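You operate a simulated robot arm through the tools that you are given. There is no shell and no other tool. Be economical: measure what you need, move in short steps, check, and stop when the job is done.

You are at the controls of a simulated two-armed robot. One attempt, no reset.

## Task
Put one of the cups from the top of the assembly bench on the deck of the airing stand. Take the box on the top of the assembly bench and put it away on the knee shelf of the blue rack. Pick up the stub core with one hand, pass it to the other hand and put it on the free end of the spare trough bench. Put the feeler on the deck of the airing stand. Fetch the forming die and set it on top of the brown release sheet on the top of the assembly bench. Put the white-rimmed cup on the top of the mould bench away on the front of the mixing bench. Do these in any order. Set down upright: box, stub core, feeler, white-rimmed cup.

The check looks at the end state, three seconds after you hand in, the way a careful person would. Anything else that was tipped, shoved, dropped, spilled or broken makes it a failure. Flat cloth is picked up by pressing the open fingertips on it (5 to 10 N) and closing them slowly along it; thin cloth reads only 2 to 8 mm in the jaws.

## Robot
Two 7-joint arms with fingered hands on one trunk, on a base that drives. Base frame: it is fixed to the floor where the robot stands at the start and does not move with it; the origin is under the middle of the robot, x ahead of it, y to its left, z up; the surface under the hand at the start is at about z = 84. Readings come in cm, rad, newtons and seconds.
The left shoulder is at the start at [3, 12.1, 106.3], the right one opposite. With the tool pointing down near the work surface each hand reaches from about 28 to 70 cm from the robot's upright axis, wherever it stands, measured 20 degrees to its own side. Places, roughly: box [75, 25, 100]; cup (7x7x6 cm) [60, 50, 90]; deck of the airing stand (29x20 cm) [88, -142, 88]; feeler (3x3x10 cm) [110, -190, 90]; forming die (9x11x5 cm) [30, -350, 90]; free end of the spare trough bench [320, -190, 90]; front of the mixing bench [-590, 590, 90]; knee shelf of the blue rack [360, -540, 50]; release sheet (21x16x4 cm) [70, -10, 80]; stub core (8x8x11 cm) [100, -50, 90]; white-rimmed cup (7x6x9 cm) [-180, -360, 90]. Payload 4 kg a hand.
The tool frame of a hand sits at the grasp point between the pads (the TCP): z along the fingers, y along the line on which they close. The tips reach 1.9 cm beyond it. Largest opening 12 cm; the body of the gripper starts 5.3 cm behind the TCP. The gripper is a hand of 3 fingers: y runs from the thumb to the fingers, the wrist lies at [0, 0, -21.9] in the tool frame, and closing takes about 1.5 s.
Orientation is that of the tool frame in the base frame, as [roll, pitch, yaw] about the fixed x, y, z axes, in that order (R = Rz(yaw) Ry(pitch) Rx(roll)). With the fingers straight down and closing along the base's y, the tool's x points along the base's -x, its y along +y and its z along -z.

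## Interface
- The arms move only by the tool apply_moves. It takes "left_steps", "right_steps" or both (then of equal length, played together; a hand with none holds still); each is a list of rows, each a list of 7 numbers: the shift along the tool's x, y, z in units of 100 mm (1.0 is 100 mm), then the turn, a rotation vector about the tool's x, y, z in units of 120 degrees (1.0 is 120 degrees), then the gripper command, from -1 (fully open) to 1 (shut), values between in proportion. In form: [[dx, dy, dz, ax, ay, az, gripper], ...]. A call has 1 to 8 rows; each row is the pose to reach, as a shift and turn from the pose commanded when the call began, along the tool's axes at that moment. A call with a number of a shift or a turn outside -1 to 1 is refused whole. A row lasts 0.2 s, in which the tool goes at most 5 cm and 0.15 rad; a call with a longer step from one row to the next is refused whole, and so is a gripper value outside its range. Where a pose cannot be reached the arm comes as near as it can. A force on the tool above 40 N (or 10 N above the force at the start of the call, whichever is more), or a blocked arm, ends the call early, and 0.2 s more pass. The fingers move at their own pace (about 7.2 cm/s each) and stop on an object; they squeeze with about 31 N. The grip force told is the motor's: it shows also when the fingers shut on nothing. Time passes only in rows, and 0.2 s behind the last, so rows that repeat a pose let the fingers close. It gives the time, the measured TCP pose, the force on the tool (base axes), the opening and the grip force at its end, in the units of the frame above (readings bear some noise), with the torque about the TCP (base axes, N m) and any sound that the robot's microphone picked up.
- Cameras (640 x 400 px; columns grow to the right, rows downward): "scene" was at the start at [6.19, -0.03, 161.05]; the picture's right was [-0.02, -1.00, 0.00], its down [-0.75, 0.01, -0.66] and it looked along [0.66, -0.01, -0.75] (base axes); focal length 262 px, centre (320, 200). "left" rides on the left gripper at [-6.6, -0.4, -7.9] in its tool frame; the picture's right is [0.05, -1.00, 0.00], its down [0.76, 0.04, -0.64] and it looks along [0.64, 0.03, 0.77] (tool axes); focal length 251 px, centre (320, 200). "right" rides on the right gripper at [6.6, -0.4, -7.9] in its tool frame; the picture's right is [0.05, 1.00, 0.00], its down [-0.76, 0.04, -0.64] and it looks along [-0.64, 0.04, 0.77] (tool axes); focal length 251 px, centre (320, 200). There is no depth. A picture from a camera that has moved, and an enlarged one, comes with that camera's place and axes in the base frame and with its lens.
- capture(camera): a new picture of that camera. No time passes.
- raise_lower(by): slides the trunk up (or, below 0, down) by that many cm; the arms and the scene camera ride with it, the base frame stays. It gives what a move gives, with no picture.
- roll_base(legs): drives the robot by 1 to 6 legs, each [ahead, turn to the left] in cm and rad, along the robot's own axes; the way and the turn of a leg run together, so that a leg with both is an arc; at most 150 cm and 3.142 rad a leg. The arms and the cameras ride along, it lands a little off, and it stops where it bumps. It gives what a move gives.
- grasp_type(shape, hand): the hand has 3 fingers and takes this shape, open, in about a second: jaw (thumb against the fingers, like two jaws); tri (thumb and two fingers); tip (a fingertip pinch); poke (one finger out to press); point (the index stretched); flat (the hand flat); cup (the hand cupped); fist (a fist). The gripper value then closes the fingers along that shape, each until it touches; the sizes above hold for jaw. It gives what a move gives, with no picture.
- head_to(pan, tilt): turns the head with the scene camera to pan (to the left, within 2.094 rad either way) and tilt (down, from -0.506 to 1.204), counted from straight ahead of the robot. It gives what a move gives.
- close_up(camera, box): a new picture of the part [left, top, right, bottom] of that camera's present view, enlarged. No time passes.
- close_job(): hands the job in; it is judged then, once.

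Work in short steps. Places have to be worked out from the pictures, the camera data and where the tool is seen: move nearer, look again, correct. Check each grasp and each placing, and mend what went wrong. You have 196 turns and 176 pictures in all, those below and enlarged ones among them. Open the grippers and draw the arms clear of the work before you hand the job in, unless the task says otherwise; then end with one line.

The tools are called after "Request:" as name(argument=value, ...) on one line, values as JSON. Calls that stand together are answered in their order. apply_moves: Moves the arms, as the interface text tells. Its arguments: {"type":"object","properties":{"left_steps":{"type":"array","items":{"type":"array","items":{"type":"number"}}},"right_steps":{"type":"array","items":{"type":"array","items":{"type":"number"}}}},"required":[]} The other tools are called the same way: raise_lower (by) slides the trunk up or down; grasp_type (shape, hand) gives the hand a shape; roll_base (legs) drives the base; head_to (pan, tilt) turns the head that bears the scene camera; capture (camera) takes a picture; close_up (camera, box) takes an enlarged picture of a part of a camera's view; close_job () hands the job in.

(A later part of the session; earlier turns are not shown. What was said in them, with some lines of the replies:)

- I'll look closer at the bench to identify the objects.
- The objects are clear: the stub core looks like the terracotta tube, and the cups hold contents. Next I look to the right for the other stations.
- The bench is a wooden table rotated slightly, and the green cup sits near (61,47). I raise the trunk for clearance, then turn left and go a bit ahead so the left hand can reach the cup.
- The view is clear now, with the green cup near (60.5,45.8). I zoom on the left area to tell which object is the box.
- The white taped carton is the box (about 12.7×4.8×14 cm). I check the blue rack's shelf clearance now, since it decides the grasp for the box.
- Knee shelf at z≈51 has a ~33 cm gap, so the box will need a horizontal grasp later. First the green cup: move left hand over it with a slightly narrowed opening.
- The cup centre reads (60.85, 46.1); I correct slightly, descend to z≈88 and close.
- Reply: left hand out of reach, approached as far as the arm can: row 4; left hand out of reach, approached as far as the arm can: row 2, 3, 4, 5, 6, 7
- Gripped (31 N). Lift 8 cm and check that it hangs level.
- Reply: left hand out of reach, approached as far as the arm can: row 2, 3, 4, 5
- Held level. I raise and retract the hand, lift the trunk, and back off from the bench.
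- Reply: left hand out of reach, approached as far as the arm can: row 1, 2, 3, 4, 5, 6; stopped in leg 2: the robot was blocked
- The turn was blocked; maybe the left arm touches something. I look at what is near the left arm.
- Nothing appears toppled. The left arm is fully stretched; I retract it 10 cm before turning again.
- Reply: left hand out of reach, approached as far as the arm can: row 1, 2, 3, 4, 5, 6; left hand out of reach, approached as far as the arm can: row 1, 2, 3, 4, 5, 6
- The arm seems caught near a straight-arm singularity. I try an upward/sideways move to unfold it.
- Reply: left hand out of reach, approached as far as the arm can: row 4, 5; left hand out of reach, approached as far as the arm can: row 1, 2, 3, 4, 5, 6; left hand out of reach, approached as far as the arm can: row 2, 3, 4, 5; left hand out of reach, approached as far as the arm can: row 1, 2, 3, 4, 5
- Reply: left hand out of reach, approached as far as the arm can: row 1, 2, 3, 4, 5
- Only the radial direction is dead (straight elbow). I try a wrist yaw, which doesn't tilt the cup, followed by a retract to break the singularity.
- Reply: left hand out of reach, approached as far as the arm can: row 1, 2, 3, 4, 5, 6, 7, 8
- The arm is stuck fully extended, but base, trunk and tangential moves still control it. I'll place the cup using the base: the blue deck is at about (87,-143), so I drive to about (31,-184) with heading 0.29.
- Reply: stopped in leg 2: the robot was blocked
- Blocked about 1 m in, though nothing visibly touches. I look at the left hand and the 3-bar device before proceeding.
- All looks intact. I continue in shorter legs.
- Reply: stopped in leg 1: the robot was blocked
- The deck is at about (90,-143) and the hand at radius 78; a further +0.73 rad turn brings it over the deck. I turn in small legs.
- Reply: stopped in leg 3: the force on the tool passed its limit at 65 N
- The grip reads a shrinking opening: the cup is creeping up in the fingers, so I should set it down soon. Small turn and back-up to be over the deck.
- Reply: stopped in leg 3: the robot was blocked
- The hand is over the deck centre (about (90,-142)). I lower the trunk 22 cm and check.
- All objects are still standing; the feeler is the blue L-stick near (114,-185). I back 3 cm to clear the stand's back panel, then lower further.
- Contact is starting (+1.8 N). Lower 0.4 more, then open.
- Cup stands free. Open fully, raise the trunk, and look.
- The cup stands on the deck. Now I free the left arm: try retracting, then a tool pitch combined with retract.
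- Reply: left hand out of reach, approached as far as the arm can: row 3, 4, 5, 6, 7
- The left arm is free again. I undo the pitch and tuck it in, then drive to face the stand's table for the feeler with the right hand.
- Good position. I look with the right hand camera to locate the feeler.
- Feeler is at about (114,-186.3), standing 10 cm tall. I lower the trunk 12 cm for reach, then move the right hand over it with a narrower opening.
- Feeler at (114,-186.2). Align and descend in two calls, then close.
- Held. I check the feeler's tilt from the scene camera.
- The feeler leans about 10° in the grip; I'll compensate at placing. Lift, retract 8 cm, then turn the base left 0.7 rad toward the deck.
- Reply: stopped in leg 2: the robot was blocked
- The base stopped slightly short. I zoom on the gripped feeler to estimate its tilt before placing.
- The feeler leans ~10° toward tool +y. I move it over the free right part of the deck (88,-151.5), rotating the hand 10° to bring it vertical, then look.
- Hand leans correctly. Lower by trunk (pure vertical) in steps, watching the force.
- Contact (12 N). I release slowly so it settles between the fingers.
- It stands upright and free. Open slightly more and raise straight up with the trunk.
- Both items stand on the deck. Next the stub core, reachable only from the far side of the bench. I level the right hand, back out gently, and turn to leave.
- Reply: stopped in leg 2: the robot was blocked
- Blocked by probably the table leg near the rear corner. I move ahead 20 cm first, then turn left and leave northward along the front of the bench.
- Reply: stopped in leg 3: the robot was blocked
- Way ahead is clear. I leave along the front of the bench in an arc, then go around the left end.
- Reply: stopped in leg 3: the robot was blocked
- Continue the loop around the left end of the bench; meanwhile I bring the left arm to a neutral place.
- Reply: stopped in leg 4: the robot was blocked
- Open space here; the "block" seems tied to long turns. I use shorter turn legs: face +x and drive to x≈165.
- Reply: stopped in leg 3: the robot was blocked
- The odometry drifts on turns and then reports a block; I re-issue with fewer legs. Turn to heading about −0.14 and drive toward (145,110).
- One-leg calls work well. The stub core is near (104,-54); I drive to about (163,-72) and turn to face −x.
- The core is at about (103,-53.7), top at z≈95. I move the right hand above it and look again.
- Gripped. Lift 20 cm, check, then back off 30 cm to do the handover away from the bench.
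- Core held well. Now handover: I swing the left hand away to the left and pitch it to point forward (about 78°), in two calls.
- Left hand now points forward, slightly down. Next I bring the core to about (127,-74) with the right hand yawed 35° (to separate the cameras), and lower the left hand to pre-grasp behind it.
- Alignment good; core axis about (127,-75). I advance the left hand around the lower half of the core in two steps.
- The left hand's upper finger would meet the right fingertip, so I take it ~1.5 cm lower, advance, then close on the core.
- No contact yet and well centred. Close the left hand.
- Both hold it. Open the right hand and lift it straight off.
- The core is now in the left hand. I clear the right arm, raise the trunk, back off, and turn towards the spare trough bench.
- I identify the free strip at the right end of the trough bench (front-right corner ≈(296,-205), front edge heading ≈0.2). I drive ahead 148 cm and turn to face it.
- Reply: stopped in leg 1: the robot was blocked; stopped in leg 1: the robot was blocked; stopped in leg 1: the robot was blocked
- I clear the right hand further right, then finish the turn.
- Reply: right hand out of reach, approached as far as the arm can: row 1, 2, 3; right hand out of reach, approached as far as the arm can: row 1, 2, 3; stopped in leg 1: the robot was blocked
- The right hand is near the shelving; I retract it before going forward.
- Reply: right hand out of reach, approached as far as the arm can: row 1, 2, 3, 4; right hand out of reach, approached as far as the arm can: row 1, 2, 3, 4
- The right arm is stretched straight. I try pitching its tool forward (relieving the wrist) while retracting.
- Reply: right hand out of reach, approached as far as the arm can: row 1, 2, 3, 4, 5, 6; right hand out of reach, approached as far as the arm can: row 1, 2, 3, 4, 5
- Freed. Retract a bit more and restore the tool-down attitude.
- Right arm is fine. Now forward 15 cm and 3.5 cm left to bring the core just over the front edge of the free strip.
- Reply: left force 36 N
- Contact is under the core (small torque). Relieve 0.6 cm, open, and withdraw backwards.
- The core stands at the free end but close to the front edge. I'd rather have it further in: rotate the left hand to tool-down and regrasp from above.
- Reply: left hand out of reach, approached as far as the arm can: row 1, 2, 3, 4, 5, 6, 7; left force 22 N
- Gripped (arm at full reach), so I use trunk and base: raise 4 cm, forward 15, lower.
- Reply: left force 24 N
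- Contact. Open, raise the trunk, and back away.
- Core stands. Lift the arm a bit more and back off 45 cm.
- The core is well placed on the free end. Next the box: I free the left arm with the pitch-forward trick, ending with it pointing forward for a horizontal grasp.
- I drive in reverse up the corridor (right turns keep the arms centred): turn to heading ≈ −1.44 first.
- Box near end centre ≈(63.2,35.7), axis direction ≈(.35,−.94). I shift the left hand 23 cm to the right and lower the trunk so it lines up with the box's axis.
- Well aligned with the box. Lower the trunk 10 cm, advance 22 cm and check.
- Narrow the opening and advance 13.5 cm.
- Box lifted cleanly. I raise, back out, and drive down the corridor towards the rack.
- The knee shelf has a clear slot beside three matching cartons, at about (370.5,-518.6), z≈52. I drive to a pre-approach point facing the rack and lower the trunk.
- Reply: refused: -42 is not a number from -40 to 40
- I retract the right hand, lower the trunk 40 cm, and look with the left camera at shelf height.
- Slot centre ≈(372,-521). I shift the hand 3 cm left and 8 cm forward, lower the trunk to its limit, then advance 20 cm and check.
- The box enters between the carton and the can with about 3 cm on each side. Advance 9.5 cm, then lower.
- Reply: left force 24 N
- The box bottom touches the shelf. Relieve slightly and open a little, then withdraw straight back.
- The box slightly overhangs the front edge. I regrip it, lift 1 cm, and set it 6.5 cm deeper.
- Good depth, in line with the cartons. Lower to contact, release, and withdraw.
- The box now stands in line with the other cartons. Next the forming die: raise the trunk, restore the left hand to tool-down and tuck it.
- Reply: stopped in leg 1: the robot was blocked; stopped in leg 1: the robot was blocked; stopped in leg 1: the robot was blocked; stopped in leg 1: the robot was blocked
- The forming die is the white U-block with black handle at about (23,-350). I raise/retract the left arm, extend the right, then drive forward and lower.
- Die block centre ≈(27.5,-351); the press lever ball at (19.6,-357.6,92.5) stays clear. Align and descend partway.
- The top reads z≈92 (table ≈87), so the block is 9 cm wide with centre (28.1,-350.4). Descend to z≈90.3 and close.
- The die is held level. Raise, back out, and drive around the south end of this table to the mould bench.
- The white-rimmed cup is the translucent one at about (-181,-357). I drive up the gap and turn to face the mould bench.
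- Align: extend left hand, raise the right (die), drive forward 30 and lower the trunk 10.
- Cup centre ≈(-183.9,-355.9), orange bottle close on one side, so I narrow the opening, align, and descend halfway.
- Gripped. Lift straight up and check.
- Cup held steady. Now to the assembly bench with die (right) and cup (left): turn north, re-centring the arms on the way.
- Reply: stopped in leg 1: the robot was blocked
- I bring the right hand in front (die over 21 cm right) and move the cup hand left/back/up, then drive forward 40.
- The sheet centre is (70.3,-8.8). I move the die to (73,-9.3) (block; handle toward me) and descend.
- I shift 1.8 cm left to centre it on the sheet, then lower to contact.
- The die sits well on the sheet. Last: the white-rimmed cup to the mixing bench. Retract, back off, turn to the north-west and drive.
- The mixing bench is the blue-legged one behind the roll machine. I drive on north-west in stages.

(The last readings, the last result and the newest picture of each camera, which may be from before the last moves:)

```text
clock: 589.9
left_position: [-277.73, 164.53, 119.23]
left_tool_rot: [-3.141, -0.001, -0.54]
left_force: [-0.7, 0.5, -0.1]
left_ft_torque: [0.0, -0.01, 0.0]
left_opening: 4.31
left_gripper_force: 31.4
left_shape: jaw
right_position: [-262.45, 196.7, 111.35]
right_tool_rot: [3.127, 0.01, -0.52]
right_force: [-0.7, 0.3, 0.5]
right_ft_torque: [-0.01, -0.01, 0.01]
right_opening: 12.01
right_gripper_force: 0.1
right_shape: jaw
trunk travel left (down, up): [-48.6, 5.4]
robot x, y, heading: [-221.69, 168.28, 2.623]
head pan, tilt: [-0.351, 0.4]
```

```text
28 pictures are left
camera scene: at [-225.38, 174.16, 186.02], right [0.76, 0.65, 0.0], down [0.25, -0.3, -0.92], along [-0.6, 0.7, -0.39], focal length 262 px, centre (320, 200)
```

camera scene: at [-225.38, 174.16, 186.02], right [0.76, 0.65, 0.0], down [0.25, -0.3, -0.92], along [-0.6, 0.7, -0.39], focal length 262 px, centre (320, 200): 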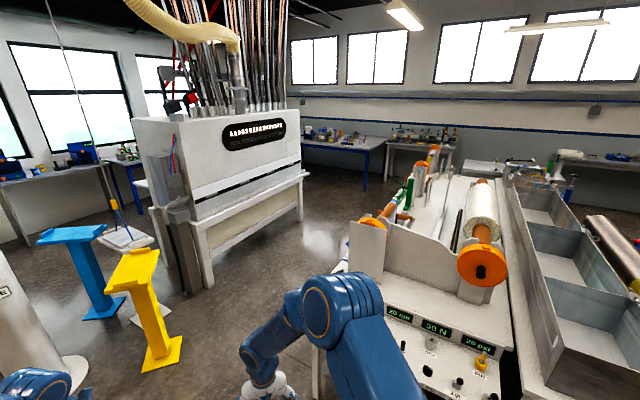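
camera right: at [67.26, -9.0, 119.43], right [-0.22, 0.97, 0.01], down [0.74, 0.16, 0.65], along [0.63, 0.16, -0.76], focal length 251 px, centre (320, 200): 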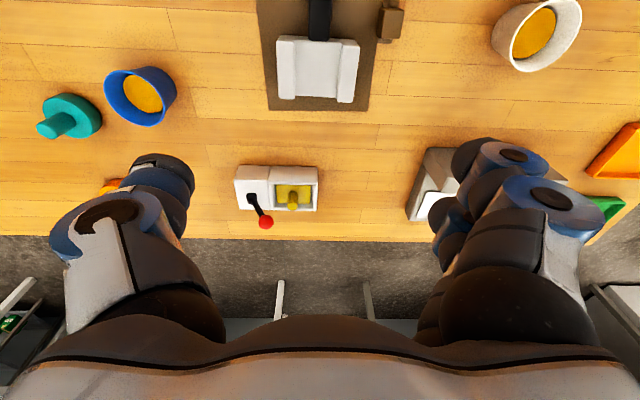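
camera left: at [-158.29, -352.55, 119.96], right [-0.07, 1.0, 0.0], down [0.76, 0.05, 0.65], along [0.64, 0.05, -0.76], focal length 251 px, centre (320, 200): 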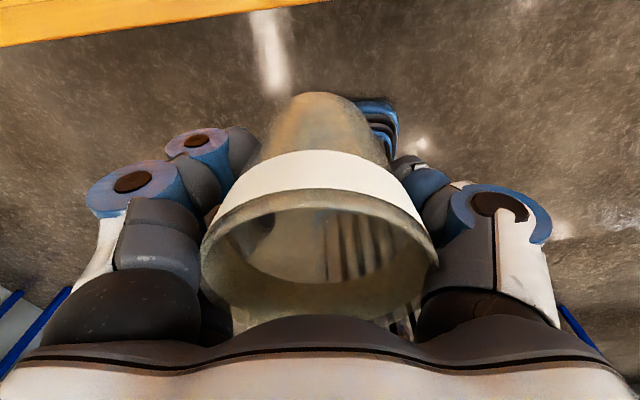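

Request:
roll_base(legs=[[0, 0.1]])

Request:
roll_base(legs=[[138, 0]])

Request:
roll_base(legs=[[0, -0.5]])

Request:
roll_base(legs=[[0, -0.47]])

Request:
roll_base(legs=[[120, 0]])

Request:
head_to(pan=0.3, tilt=0.4)

Request:
capture(camera="scene")

```text
clock: 590.9
left_position: [-277.32, 158.96, 119.43]
left_tool_rot: [3.141, -0.001, -0.438]
left_force: [0.1, -0.1, 0.3]
left_ft_torque: [-0.03, 0.05, 0.0]
left_opening: 4.32
left_gripper_force: 31.0
left_shape: jaw
right_position: [-265.5, 192.44, 111.5]
right_tool_rot: [3.128, 0.011, -0.416]
right_force: [0.0, 0.0, -1.0]
right_ft_torque: [-0.01, -0.03, -0.03]
right_opening: 12.01
right_gripper_force: 0.0
right_shape: jaw
trunk travel left (down, up): [-48.6, 5.4]
robot x, y, heading: [-221.14, 168.84, 2.723]
head pan, tilt: [-0.351, 0.4]
```

```text
clock: 597.8
left_position: [-403.97, 213.84, 119.35]
left_tool_rot: [3.141, 0.001, -0.431]
left_force: [0.7, -0.7, -0.3]
left_ft_torque: [0.0, 0.0, 0.02]
left_opening: 4.28
left_gripper_force: 31.1
left_shape: jaw
right_position: [-392.13, 247.35, 111.54]
right_tool_rot: [3.127, 0.009, -0.408]
right_force: [0.5, -0.4, 0.9]
right_ft_torque: [-0.01, -0.02, -0.01]
right_opening: 12.0
right_gripper_force: 0.0
right_shape: jaw
trunk travel left (down, up): [-48.6, 5.4]
robot x, y, heading: [-347.75, 224.33, 2.733]
head pan, tilt: [-0.351, 0.4]
```

```text
clock: 599.6
left_position: [-402.23, 242.51, 119.25]
left_tool_rot: [-3.141, -0.001, -0.931]
left_force: [0.7, 0.7, -0.6]
left_ft_torque: [0.02, 0.0, 0.02]
left_opening: 4.31
left_gripper_force: 31.3
left_shape: jaw
right_position: [-375.84, 266.17, 111.52]
right_tool_rot: [3.126, 0.01, -0.908]
right_force: [0.2, 0.0, 0.1]
right_ft_torque: [0.0, -0.02, 0.02]
right_opening: 12.01
right_gripper_force: 0.1
right_shape: jaw
trunk travel left (down, up): [-48.6, 5.4]
robot x, y, heading: [-351.09, 221.83, 2.234]
head pan, tilt: [-0.351, 0.4]
```

```text
clock: 601.3
left_position: [-387.53, 263.3, 119.23]
left_tool_rot: [3.141, -0.001, -1.396]
left_force: [-0.2, 0.5, -0.5]
left_ft_torque: [0.04, 0.01, 0.0]
left_opening: 4.31
left_gripper_force: 30.7
left_shape: jaw
right_position: [-353.33, 272.77, 111.43]
right_tool_rot: [3.128, 0.008, -1.375]
right_force: [-0.1, 1.1, -0.2]
right_ft_torque: [-0.01, -0.03, -0.02]
right_opening: 12.0
right_gripper_force: 0.1
right_shape: jaw
trunk travel left (down, up): [-48.6, 5.4]
robot x, y, heading: [-354.94, 221.45, 1.778]
head pan, tilt: [-0.351, 0.4]
```

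```text
clock: 607.4
left_position: [-413.13, 380.93, 119.31]
left_tool_rot: [-3.139, 0.0, -1.388]
left_force: [-0.1, 0.3, 0.5]
left_ft_torque: [-0.01, 0.02, 0.02]
left_opening: 4.29
left_gripper_force: 31.4
left_shape: jaw
right_position: [-378.99, 390.82, 111.44]
right_tool_rot: [3.126, 0.011, -1.365]
right_force: [0.8, 0.9, 0.5]
right_ft_torque: [0.02, 0.01, 0.0]
right_opening: 11.99
right_gripper_force: 0.1
right_shape: jaw
trunk travel left (down, up): [-48.6, 5.4]
robot x, y, heading: [-379.87, 339.51, 1.786]
head pan, tilt: [-0.351, 0.4]
```

```text
clock: 608.5
left_position: [-413.06, 380.78, 119.33]
left_tool_rot: [-3.14, -0.001, -1.388]
left_force: [-1.5, 0.6, -0.4]
left_ft_torque: [0.02, -0.01, -0.01]
left_opening: 4.27
left_gripper_force: 31.2
left_shape: jaw
right_position: [-378.97, 390.83, 111.33]
right_tool_rot: [3.128, 0.011, -1.365]
right_force: [1.3, 1.3, 0.2]
right_ft_torque: [0.02, 0.0, -0.03]
right_opening: 11.98
right_gripper_force: 0.0
right_shape: jaw
trunk travel left (down, up): [-48.6, 5.4]
robot x, y, heading: [-379.83, 339.5, 1.784]
head pan, tilt: [0.3, 0.4]
```

```text
27 pictures are left
camera scene: at [-383.69, 345.63, 186.02], right [0.87, 0.49, 0.0], down [0.19, -0.34, -0.92], along [-0.45, 0.8, -0.39], focal length 262 px, centre (320, 200)
```

scene: 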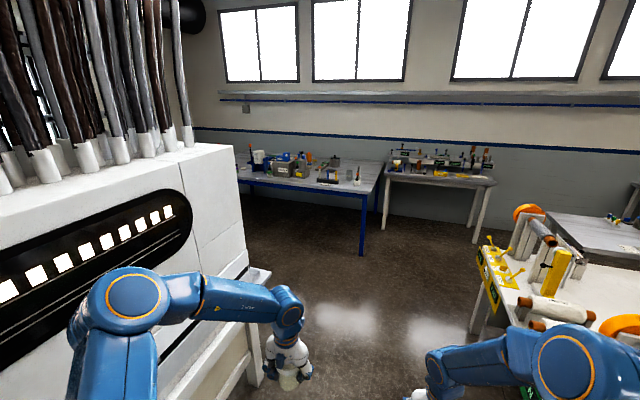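

Request:
close_up(camera="scene", box=[220, 130, 400, 220])

```text
3.56 times, centred on (310, 175) of scene
camera zoom: at [-383.69, 345.63, 186.02], right [0.87, 0.49, 0.0], down [0.19, -0.34, -0.92], along [-0.45, 0.8, -0.39], focal length 931 px, centre (356, 289)
```

zoom: 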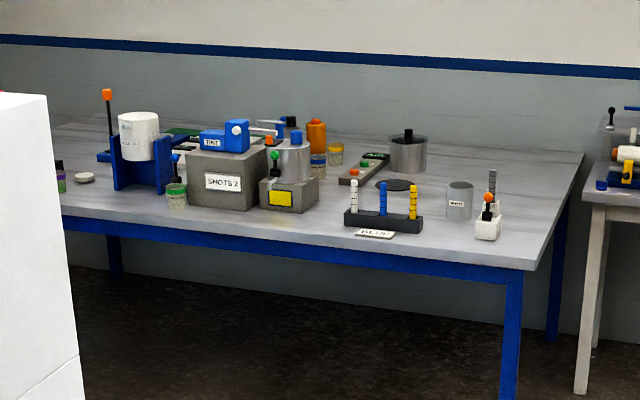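

A free front strip exists around (-543,580). I drive around the loom's corner: north, then west, then face the bench.

Request:
roll_base(legs=[[128, 0]])

Request:
roll_base(legs=[[0, 0.53]])

Request:
roll_base(legs=[[0, 0.53]])

Request:
roll_base(legs=[[88, 0]])

Request:
roll_base(legs=[[0, -0.55]])

Request:
roll_base(legs=[[0, -0.55]])

Request:
head_to(pan=0.1, tilt=0.8)

Request:
capture(camera="scene")

```text
clock: 614.8
left_position: [-439.0, 504.84, 119.35]
left_tool_rot: [-3.14, 0.002, -1.395]
left_force: [0.2, 0.7, -0.4]
left_ft_torque: [0.0, 0.01, 0.01]
left_opening: 4.26
left_gripper_force: 31.3
left_shape: jaw
right_position: [-404.64, 514.36, 111.52]
right_tool_rot: [3.128, 0.01, -1.376]
right_force: [0.9, -0.7, 0.8]
right_ft_torque: [0.04, -0.01, -0.01]
right_opening: 12.01
right_gripper_force: 0.0
right_shape: jaw
trunk travel left (down, up): [-48.6, 5.4]
robot x, y, heading: [-406.05, 463.16, 1.774]
head pan, tilt: [0.3, 0.4]
```

```text
clock: 616.7
left_position: [-455.27, 482.7, 119.38]
left_tool_rot: [-3.139, 0.0, -0.876]
left_force: [-0.3, 0.2, -0.1]
left_ft_torque: [0.03, 0.0, 0.01]
left_opening: 4.27
left_gripper_force: 31.1
left_shape: jaw
right_position: [-430.25, 507.96, 111.48]
right_tool_rot: [3.127, 0.013, -0.854]
right_force: [0.1, -0.8, 0.5]
right_ft_torque: [0.04, -0.05, 0.04]
right_opening: 12.01
right_gripper_force: 0.1
right_shape: jaw
trunk travel left (down, up): [-48.6, 5.4]
robot x, y, heading: [-402.58, 465.34, 2.292]
head pan, tilt: [0.3, 0.4]
```

```text
clock: 618.6
left_position: [-457.04, 453.83, 119.19]
left_tool_rot: [-3.139, -0.001, -0.343]
left_force: [0.7, 1.2, -0.6]
left_ft_torque: [0.0, 0.0, -0.01]
left_opening: 4.26
left_gripper_force: 30.8
left_shape: jaw
right_position: [-448.4, 488.31, 111.45]
right_tool_rot: [3.129, 0.011, -0.323]
right_force: [-0.1, -0.3, 0.2]
right_ft_torque: [0.0, -0.03, 0.03]
right_opening: 11.99
right_gripper_force: 0.0
right_shape: jaw
trunk travel left (down, up): [-48.6, 5.4]
robot x, y, heading: [-401.81, 469.8, 2.833]
head pan, tilt: [0.3, 0.4]
```

```text
clock: 623.3
left_position: [-541.07, 481.97, 119.4]
left_tool_rot: [-3.14, -0.001, -0.356]
left_force: [0.4, -0.1, -0.6]
left_ft_torque: [0.05, -0.01, 0.01]
left_opening: 4.28
left_gripper_force: 31.2
left_shape: jaw
right_position: [-531.99, 516.39, 111.46]
right_tool_rot: [3.128, 0.012, -0.331]
right_force: [-0.8, -0.3, 0.2]
right_ft_torque: [0.0, 0.01, 0.0]
right_opening: 12.0
right_gripper_force: 0.0
right_shape: jaw
trunk travel left (down, up): [-48.6, 5.4]
robot x, y, heading: [-485.62, 497.34, 2.821]
head pan, tilt: [0.3, 0.4]
```

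```text
clock: 625.2
left_position: [-541.16, 513.33, 119.34]
left_tool_rot: [-3.138, -0.003, -0.901]
left_force: [-0.7, -0.1, -0.8]
left_ft_torque: [0.03, 0.0, 0.01]
left_opening: 4.23
left_gripper_force: 31.6
left_shape: jaw
right_position: [-515.49, 537.91, 111.49]
right_tool_rot: [3.128, 0.011, -0.88]
right_force: [1.1, 0.1, -0.1]
right_ft_torque: [0.01, 0.0, -0.01]
right_opening: 12.01
right_gripper_force: 0.0
right_shape: jaw
trunk travel left (down, up): [-48.6, 5.4]
robot x, y, heading: [-489.24, 494.74, 2.272]
head pan, tilt: [0.3, 0.4]
```

```text
clock: 627.1
left_position: [-523.69, 537.53, 119.28]
left_tool_rot: [-3.138, -0.003, -1.451]
left_force: [-0.6, -0.1, 0.0]
left_ft_torque: [0.04, -0.01, -0.01]
left_opening: 4.24
left_gripper_force: 31.6
left_shape: jaw
right_position: [-489.11, 545.36, 111.49]
right_tool_rot: [3.127, 0.009, -1.429]
right_force: [-0.1, 0.0, 0.5]
right_ft_torque: [-0.03, -0.03, -0.02]
right_opening: 12.0
right_gripper_force: 0.1
right_shape: jaw
trunk travel left (down, up): [-48.6, 5.4]
robot x, y, heading: [-493.56, 494.04, 1.74]
head pan, tilt: [0.3, 0.4]
```

```text
clock: 628.0
left_position: [-523.63, 537.53, 119.41]
left_tool_rot: [-3.14, 0.0, -1.449]
left_force: [0.4, 0.1, -0.7]
left_ft_torque: [-0.03, 0.02, 0.0]
left_opening: 4.25
left_gripper_force: 31.4
left_shape: jaw
right_position: [-489.02, 545.24, 111.46]
right_tool_rot: [3.126, 0.01, -1.429]
right_force: [0.5, 0.1, 0.5]
right_ft_torque: [-0.03, 0.0, 0.03]
right_opening: 12.04
right_gripper_force: 0.1
right_shape: jaw
trunk travel left (down, up): [-48.6, 5.4]
robot x, y, heading: [-493.34, 494.3, 1.734]
head pan, tilt: [0.099, 0.799]
```

```text
25 pictures are left
camera scene: at [-494.95, 499.93, 182.52], right [0.97, 0.26, 0.0], down [0.19, -0.69, -0.7], along [-0.18, 0.67, -0.72], focal length 262 px, centre (320, 200)
```

scene: 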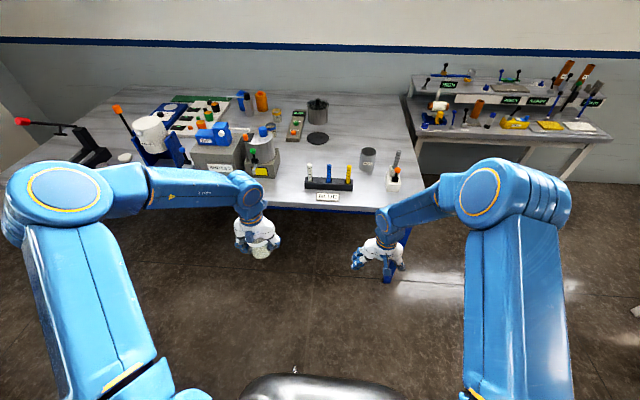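

Request:
close_up(camera="scene", box=[180, 120, 400, 240])

Request:
capture(camera="left")

```text
2.91 times, centred on (290, 180) of scene
camera zoom: at [-494.95, 499.93, 182.52], right [0.97, 0.26, 0.0], down [0.19, -0.69, -0.7], along [-0.18, 0.67, -0.72], focal length 762 px, centre (407, 258)
```

zoom: 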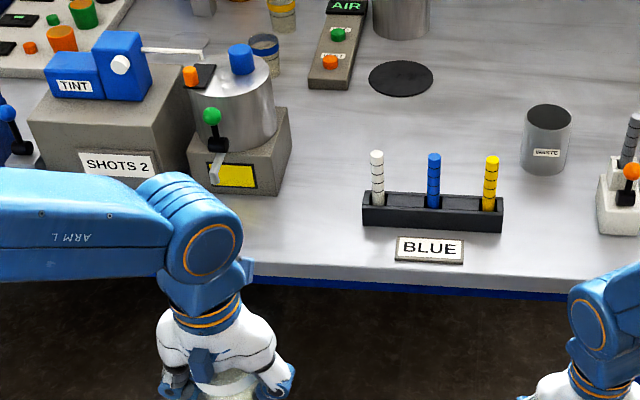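

```text
23 pictures are left
camera left: at [-524.07, 544.14, 127.21], right [1.0, 0.07, 0.0], down [0.05, -0.76, 0.64], along [0.04, -0.64, -0.77], focal length 251 px, centre (320, 200)
```

left: 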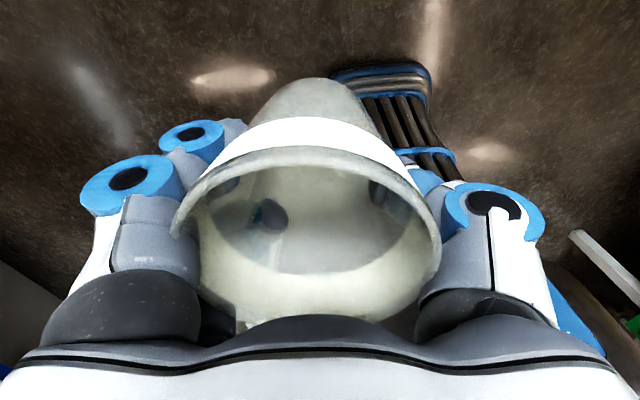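

Free spot at about (-538,590), 8 cm inside the edge. I raise/retract the right hand, shift the left hand, and drive in.

Request:
apply_moves(left_steps=[[-0.1, 0.1, 0, 0, 0, 0, 1], [-0.2, 0.2, 0, 0, 0, 0, 1], [-0.3, 0.28, 0, 0, 0, 0, 1], [-0.45, 0.4, 0, 0, 0, 0, 1], [-0.6, 0.52, 0, 0, 0, 0, 1]], right_steps=[[0.2, 0, -0.2, 0, 0, 0, -1], [0.4, 0, -0.4, 0, 0, 0, -1], [0.6, 0, -0.6, 0, 0, 0, -1], [0.8, 0, -0.8, 0, 0, 0, -1], [1.0, 0, -1.0, 0, 0, 0, -1]])

Request:
roll_base(legs=[[47, 0]])

Request:
raise_lower(by=-10)

Request:
capture(camera="scene")

Request:
capture(camera="left")

```text
clock: 629.2
left_position: [-529.62, 542.98, 119.33]
left_tool_rot: [-3.139, 0.0, -1.452]
left_force: [0.6, -0.3, -1.0]
left_ft_torque: [-0.01, 0.0, 0.02]
left_opening: 4.24
left_gripper_force: 31.0
left_shape: jaw
right_position: [-487.69, 535.17, 121.45]
right_tool_rot: [3.128, 0.012, -1.428]
right_force: [0.4, 0.0, 0.3]
right_ft_torque: [0.0, -0.01, -0.02]
right_opening: 12.0
right_gripper_force: 0.1
right_shape: jaw
trunk travel left (down, up): [-48.6, 5.4]
robot x, y, heading: [-493.32, 493.86, 1.734]
head pan, tilt: [0.099, 0.799]
```

```text
clock: 632.0
left_position: [-537.06, 588.98, 119.22]
left_tool_rot: [-3.14, -0.003, -1.451]
left_force: [0.5, -0.9, -0.4]
left_ft_torque: [0.01, 0.0, 0.0]
left_opening: 4.25
left_gripper_force: 31.4
left_shape: jaw
right_position: [-495.02, 581.13, 121.37]
right_tool_rot: [3.128, 0.013, -1.43]
right_force: [-0.2, 0.8, -0.5]
right_ft_torque: [0.01, 0.01, 0.01]
right_opening: 12.0
right_gripper_force: 0.0
right_shape: jaw
trunk travel left (down, up): [-48.6, 5.4]
robot x, y, heading: [-501.47, 539.99, 1.737]
head pan, tilt: [0.099, 0.799]
```

```text
clock: 633.3
left_position: [-537.03, 588.88, 109.34]
left_tool_rot: [-3.14, -0.001, -1.452]
left_force: [0.7, -0.4, -0.8]
left_ft_torque: [-0.02, 0.02, -0.02]
left_opening: 4.27
left_gripper_force: 30.9
left_shape: jaw
right_position: [-495.03, 581.21, 111.52]
right_tool_rot: [3.128, 0.012, -1.433]
right_force: [0.3, -0.8, 0.1]
right_ft_torque: [0.0, 0.01, -0.03]
right_opening: 12.0
right_gripper_force: 0.0
right_shape: jaw
trunk travel left (down, up): [-38.6, 15.4]
robot x, y, heading: [-501.1, 539.66, 1.732]
head pan, tilt: [0.099, 0.799]
```

```text
22 pictures are left
camera scene: at [-502.63, 545.81, 172.53], right [0.97, 0.26, 0.0], down [0.19, -0.69, -0.7], along [-0.18, 0.67, -0.72], focal length 262 px, centre (320, 200)
```

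scene: 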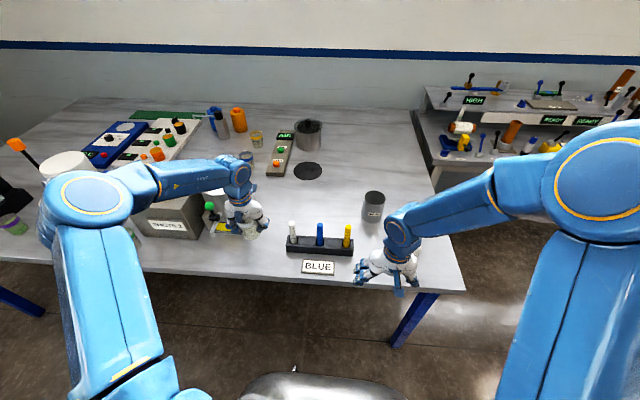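

```text
21 pictures are left
camera left: at [-537.41, 595.47, 117.2], right [1.0, 0.06, 0.0], down [0.05, -0.76, 0.64], along [0.04, -0.64, -0.77], focal length 251 px, centre (320, 200)
```

left: 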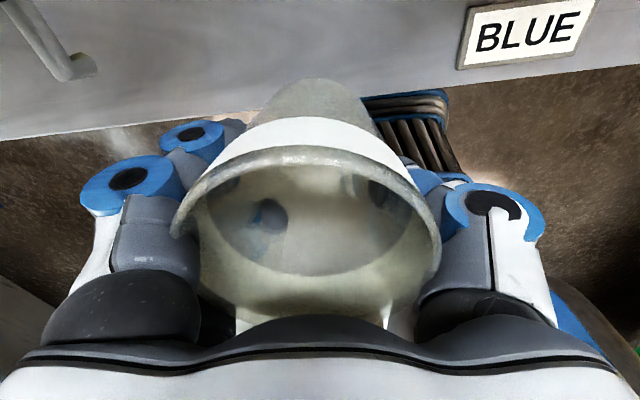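

The bench edge is at y≈585, so I go 4.5 cm further in, then lower.

Request:
apply_moves(left_steps=[[-0.2, 0, 0.1, 0, 0, 0, 1], [-0.44, -0.03, 0.3, 0, 0, 0, 1], [-0.44, -0.03, 0.6, 0, 0, 0, 1], [-0.44, -0.03, 0.9, 0, 0, 0, 1], [-0.44, -0.03, 1.0, 0, 0, 0, 1]])

Request:
close_up(camera="scene", box=[170, 150, 380, 290])

Request:
capture(camera="left")

```text
clock: 634.5
left_position: [-537.2, 593.35, 99.1]
left_tool_rot: [-3.139, -0.001, -1.452]
left_force: [0.5, 0.0, 1.1]
left_ft_torque: [-0.02, 0.01, 0.02]
left_opening: 4.23
left_gripper_force: 31.0
left_shape: jaw
right_position: [-495.18, 581.18, 111.46]
right_tool_rot: [3.126, 0.012, -1.431]
right_force: [0.4, 0.4, 0.2]
right_ft_torque: [-0.03, 0.01, -0.03]
right_opening: 12.0
right_gripper_force: 0.0
right_shape: jaw
trunk travel left (down, up): [-38.6, 15.4]
robot x, y, heading: [-500.98, 540.0, 1.736]
head pan, tilt: [0.099, 0.799]
```

```text
2.86 times, centred on (275, 220) of scene
camera zoom: at [-502.63, 545.81, 172.51], right [0.97, 0.26, 0.0], down [0.19, -0.69, -0.7], along [-0.18, 0.67, -0.72], focal length 748 px, centre (449, 143)
```

zoom: 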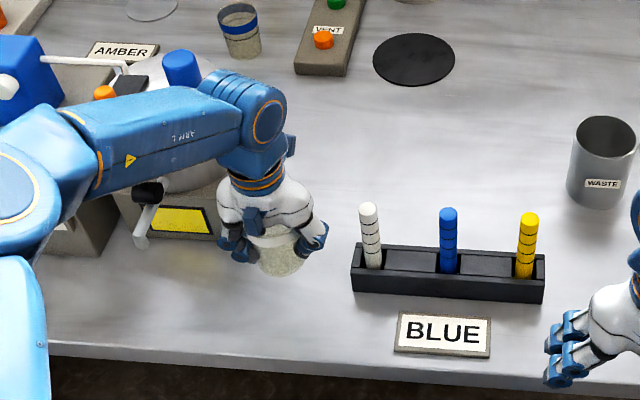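

```text
19 pictures are left
camera left: at [-537.66, 599.86, 107.05], right [1.0, 0.06, 0.0], down [0.05, -0.76, 0.64], along [0.04, -0.64, -0.77], focal length 251 px, centre (320, 200)
```

left: 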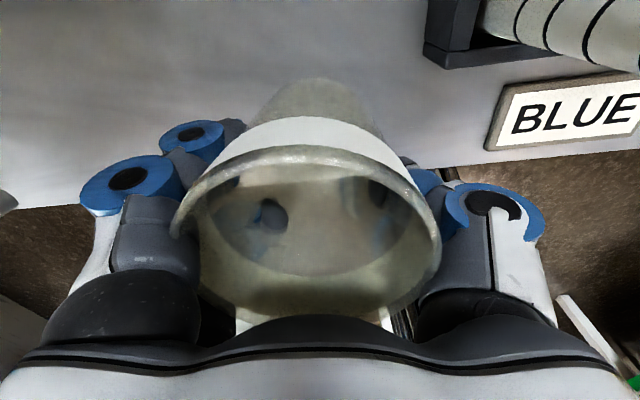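

Clear of neighbours. Lower with the trunk in steps.

Request:
raise_lower(by=-6)

Request:
raise_lower(by=-1)

Request:
raise_lower(by=-0.7)

```text
clock: 635.5
left_position: [-537.29, 593.38, 93.1]
left_tool_rot: [-3.141, 0.0, -1.453]
left_force: [-0.4, 0.0, -0.3]
left_ft_torque: [-0.02, 0.0, 0.01]
left_opening: 4.23
left_gripper_force: 31.4
left_shape: jaw
right_position: [-495.06, 581.13, 105.47]
right_tool_rot: [3.127, 0.011, -1.432]
right_force: [0.2, -0.1, -0.9]
right_ft_torque: [-0.01, 0.02, 0.01]
right_opening: 12.03
right_gripper_force: 0.1
right_shape: jaw
trunk travel left (down, up): [-32.6, 21.4]
robot x, y, heading: [-500.99, 540.23, 1.731]
head pan, tilt: [0.099, 0.799]
```

```text
clock: 636.1
left_position: [-537.29, 593.16, 92.1]
left_tool_rot: [-3.14, -0.002, -1.452]
left_force: [-0.2, -0.3, 0.9]
left_ft_torque: [0.02, 0.02, 0.0]
left_opening: 4.26
left_gripper_force: 30.8
left_shape: jaw
right_position: [-495.06, 581.19, 104.44]
right_tool_rot: [3.129, 0.011, -1.431]
right_force: [1.1, -0.1, 0.1]
right_ft_torque: [-0.01, -0.04, 0.04]
right_opening: 11.97
right_gripper_force: 0.0
right_shape: jaw
trunk travel left (down, up): [-31.6, 22.4]
robot x, y, heading: [-501.22, 539.74, 1.733]
head pan, tilt: [0.099, 0.799]
```

```text
clock: 636.6
left_position: [-537.17, 593.41, 91.49]
left_tool_rot: [-3.141, 0.0, -1.453]
left_force: [0.3, -0.8, -0.3]
left_ft_torque: [0.02, 0.02, 0.01]
left_opening: 4.25
left_gripper_force: 30.9
left_shape: jaw
right_position: [-495.08, 581.12, 103.79]
right_tool_rot: [3.128, 0.011, -1.432]
right_force: [0.1, 0.6, -0.3]
right_ft_torque: [-0.01, 0.0, 0.02]
right_opening: 11.99
right_gripper_force: 0.1
right_shape: jaw
trunk travel left (down, up): [-30.9, 23.1]
robot x, y, heading: [-501.23, 540.0, 1.737]
head pan, tilt: [0.099, 0.799]
```

Request:
raise_lower(by=-0.6)

Request:
raise_lower(by=-0.6)

Request:
raise_lower(by=-0.5)

```text
clock: 637.2
left_position: [-537.32, 593.22, 90.97]
left_tool_rot: [-3.141, -0.001, -1.451]
left_force: [0.1, -0.1, 0.6]
left_ft_torque: [0.01, 0.02, 0.01]
left_opening: 4.25
left_gripper_force: 31.2
left_shape: jaw
right_position: [-495.1, 581.0, 103.05]
right_tool_rot: [3.128, 0.013, -1.431]
right_force: [0.7, 0.0, -0.2]
right_ft_torque: [0.0, 0.01, -0.01]
right_opening: 12.0
right_gripper_force: 0.1
right_shape: jaw
trunk travel left (down, up): [-30.3, 23.7]
robot x, y, heading: [-501.52, 540.26, 1.734]
head pan, tilt: [0.099, 0.799]
```

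```text
clock: 637.8
left_position: [-537.2, 593.17, 90.42]
left_tool_rot: [-3.139, 0.003, -1.452]
left_force: [-0.2, -1.4, 9.9]
left_ft_torque: [0.18, 0.22, 0.04]
left_opening: 4.26
left_gripper_force: 30.8
left_shape: jaw
right_position: [-495.04, 581.02, 102.55]
right_tool_rot: [3.13, 0.011, -1.43]
right_force: [-0.4, -0.4, -0.2]
right_ft_torque: [0.0, -0.02, -0.01]
right_opening: 12.0
right_gripper_force: 0.1
right_shape: jaw
trunk travel left (down, up): [-29.7, 24.3]
robot x, y, heading: [-501.14, 539.72, 1.736]
head pan, tilt: [0.099, 0.799]
```

```text
clock: 638.3
left_position: [-537.26, 593.27, 90.25]
left_tool_rot: [-3.141, 0.007, -1.453]
left_force: [-1.2, -0.7, 33.1]
left_ft_torque: [0.24, 0.23, 0.01]
left_opening: 4.42
left_gripper_force: 30.6
left_shape: jaw
right_position: [-494.95, 580.9, 102.08]
right_tool_rot: [3.125, 0.013, -1.429]
right_force: [-0.1, -0.1, 0.0]
right_ft_torque: [-0.01, 0.01, -0.04]
right_opening: 11.98
right_gripper_force: 0.0
right_shape: jaw
trunk travel left (down, up): [-29.2, 24.8]
robot x, y, heading: [-500.93, 539.68, 1.738]
head pan, tilt: [0.099, 0.799]
```

Contact. Relieve slightly, then open gently.

Request:
raise_lower(by=0.4)

Request:
apply_moves(left_steps=[[0, 0, 0, 0, 0, 0, 0.2], [0, 0, 0, 0, 0, 0, 0.1], [0, 0, 0, 0, 0, 0, 0.0], [0, 0, 0, 0, 0, 0, -0.15], [0, 0, 0, 0, 0, 0, -0.35], [0, 0, 0, 0, 0, 0, -0.5], [0, 0, 0, 0, 0, 0, -0.5]])

Request:
capture(camera="left")

```text
clock: 638.8
left_position: [-537.19, 593.33, 90.23]
left_tool_rot: [-3.139, 0.001, -1.453]
left_force: [-1.3, 3.4, 19.6]
left_ft_torque: [0.23, 0.22, 0.07]
left_opening: 4.41
left_gripper_force: 30.7
left_shape: jaw
right_position: [-495.1, 581.06, 102.4]
right_tool_rot: [3.128, 0.013, -1.432]
right_force: [-0.3, 1.1, -0.1]
right_ft_torque: [0.02, 0.0, 0.0]
right_opening: 12.0
right_gripper_force: 0.1
right_shape: jaw
trunk travel left (down, up): [-29.6, 24.4]
robot x, y, heading: [-500.63, 539.75, 1.733]
head pan, tilt: [0.099, 0.799]
```

```text
clock: 640.4
left_position: [-537.2, 593.35, 90.11]
left_tool_rot: [-3.139, -0.004, -1.451]
left_force: [0.3, 0.5, 0.1]
left_ft_torque: [-0.03, 0.02, 0.0]
left_opening: 8.95
left_gripper_force: 0.1
left_shape: jaw
right_position: [-495.16, 581.11, 102.52]
right_tool_rot: [3.127, 0.012, -1.43]
right_force: [-0.1, 0.0, -0.4]
right_ft_torque: [0.0, 0.01, 0.03]
right_opening: 12.0
right_gripper_force: 0.1
right_shape: jaw
trunk travel left (down, up): [-29.6, 24.4]
robot x, y, heading: [-501.04, 540.23, 1.734]
head pan, tilt: [0.099, 0.799]
```

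```text
18 pictures are left
camera left: at [-537.65, 599.85, 98.05], right [1.0, 0.06, 0.0], down [0.05, -0.76, 0.64], along [0.04, -0.64, -0.77], focal length 251 px, centre (320, 200)
```

left: 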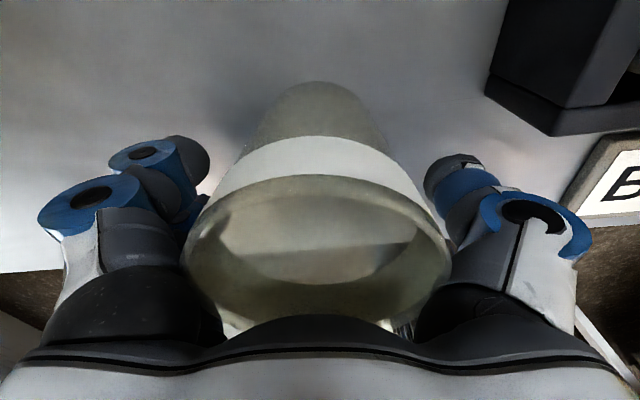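

Released and standing. Raise straight up and check.

Request:
raise_lower(by=23)

Request:
capture(camera="left")

Request:
roll_base(legs=[[-40, 0]])

Request:
close_up(camera="scene", box=[180, 100, 400, 240])

```text
clock: 642.8
left_position: [-537.24, 593.3, 113.22]
left_tool_rot: [-3.14, -0.003, -1.452]
left_force: [-0.4, 0.6, 0.4]
left_ft_torque: [0.02, 0.0, 0.01]
left_opening: 8.97
left_gripper_force: 0.1
left_shape: jaw
right_position: [-494.99, 581.12, 125.35]
right_tool_rot: [3.127, 0.012, -1.431]
right_force: [0.1, -0.2, 0.3]
right_ft_torque: [0.0, -0.04, 0.0]
right_opening: 12.01
right_gripper_force: 0.0
right_shape: jaw
trunk travel left (down, up): [-52.6, 1.4]
robot x, y, heading: [-501.21, 539.9, 1.732]
head pan, tilt: [0.099, 0.799]
```

```text
17 pictures are left
camera left: at [-537.66, 599.87, 121.03], right [1.0, 0.06, 0.0], down [0.05, -0.76, 0.64], along [0.04, -0.64, -0.76], focal length 251 px, centre (320, 200)
```

left: 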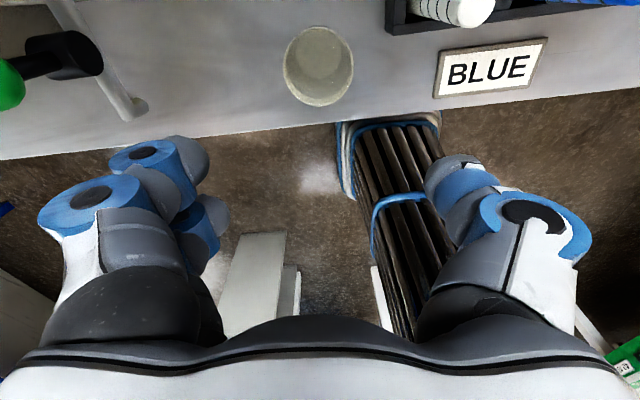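

```text
clock: 645.4
left_position: [-530.49, 552.85, 113.06]
left_tool_rot: [-3.139, -0.002, -1.457]
left_force: [-0.3, -1.1, 0.2]
left_ft_torque: [0.01, 0.01, -0.02]
left_opening: 8.96
left_gripper_force: 0.1
left_shape: jaw
right_position: [-488.24, 540.59, 125.49]
right_tool_rot: [3.128, 0.012, -1.436]
right_force: [-0.6, 0.7, 0.4]
right_ft_torque: [0.01, 0.02, 0.02]
right_opening: 12.0
right_gripper_force: 0.0
right_shape: jaw
trunk travel left (down, up): [-52.6, 1.4]
robot x, y, heading: [-494.22, 499.12, 1.728]
head pan, tilt: [0.099, 0.799]
```

```text
2.86 times, centred on (290, 170) of scene
camera zoom: at [-496.04, 505.33, 186.51], right [0.97, 0.25, 0.0], down [0.18, -0.69, -0.7], along [-0.18, 0.67, -0.72], focal length 748 px, centre (406, 286)
```

zoom: 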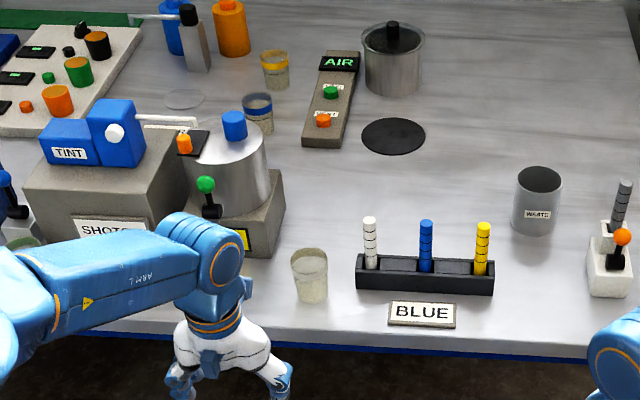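

All six items are placed, and the last cup stands upright on the front of the mixing bench. I open the left hand fully and hand in.

Request:
apply_moves(left_steps=[[0, 0, 0, 0, 0, 0, -1], [0, 0, 0, 0, 0, 0, -1], [0, 0, 0, 0, 0, 0, -1]])

Request:
close_job()

```text
clock: 646.2
left_position: [-530.47, 552.74, 113.09]
left_tool_rot: [-3.141, 0.0, -1.458]
left_force: [-0.7, -1.0, 0.2]
left_ft_torque: [0.01, 0.01, -0.01]
left_opening: 11.98
left_gripper_force: 0.1
left_shape: jaw
right_position: [-488.26, 540.41, 125.37]
right_tool_rot: [3.126, 0.013, -1.436]
right_force: [-0.8, -0.6, 0.2]
right_ft_torque: [0.0, 0.01, 0.0]
right_opening: 12.02
right_gripper_force: 0.1
right_shape: jaw
trunk travel left (down, up): [-52.6, 1.4]
robot x, y, heading: [-494.11, 499.12, 1.73]
head pan, tilt: [0.099, 0.799]
```

```text
The job is handed in.
```

All six tasks are done and the job is handed in: each item was pictured in place after I released it, though I took no final picture of every station, and the base reported several blocks beside the airing stand's table, some probably against a leg.
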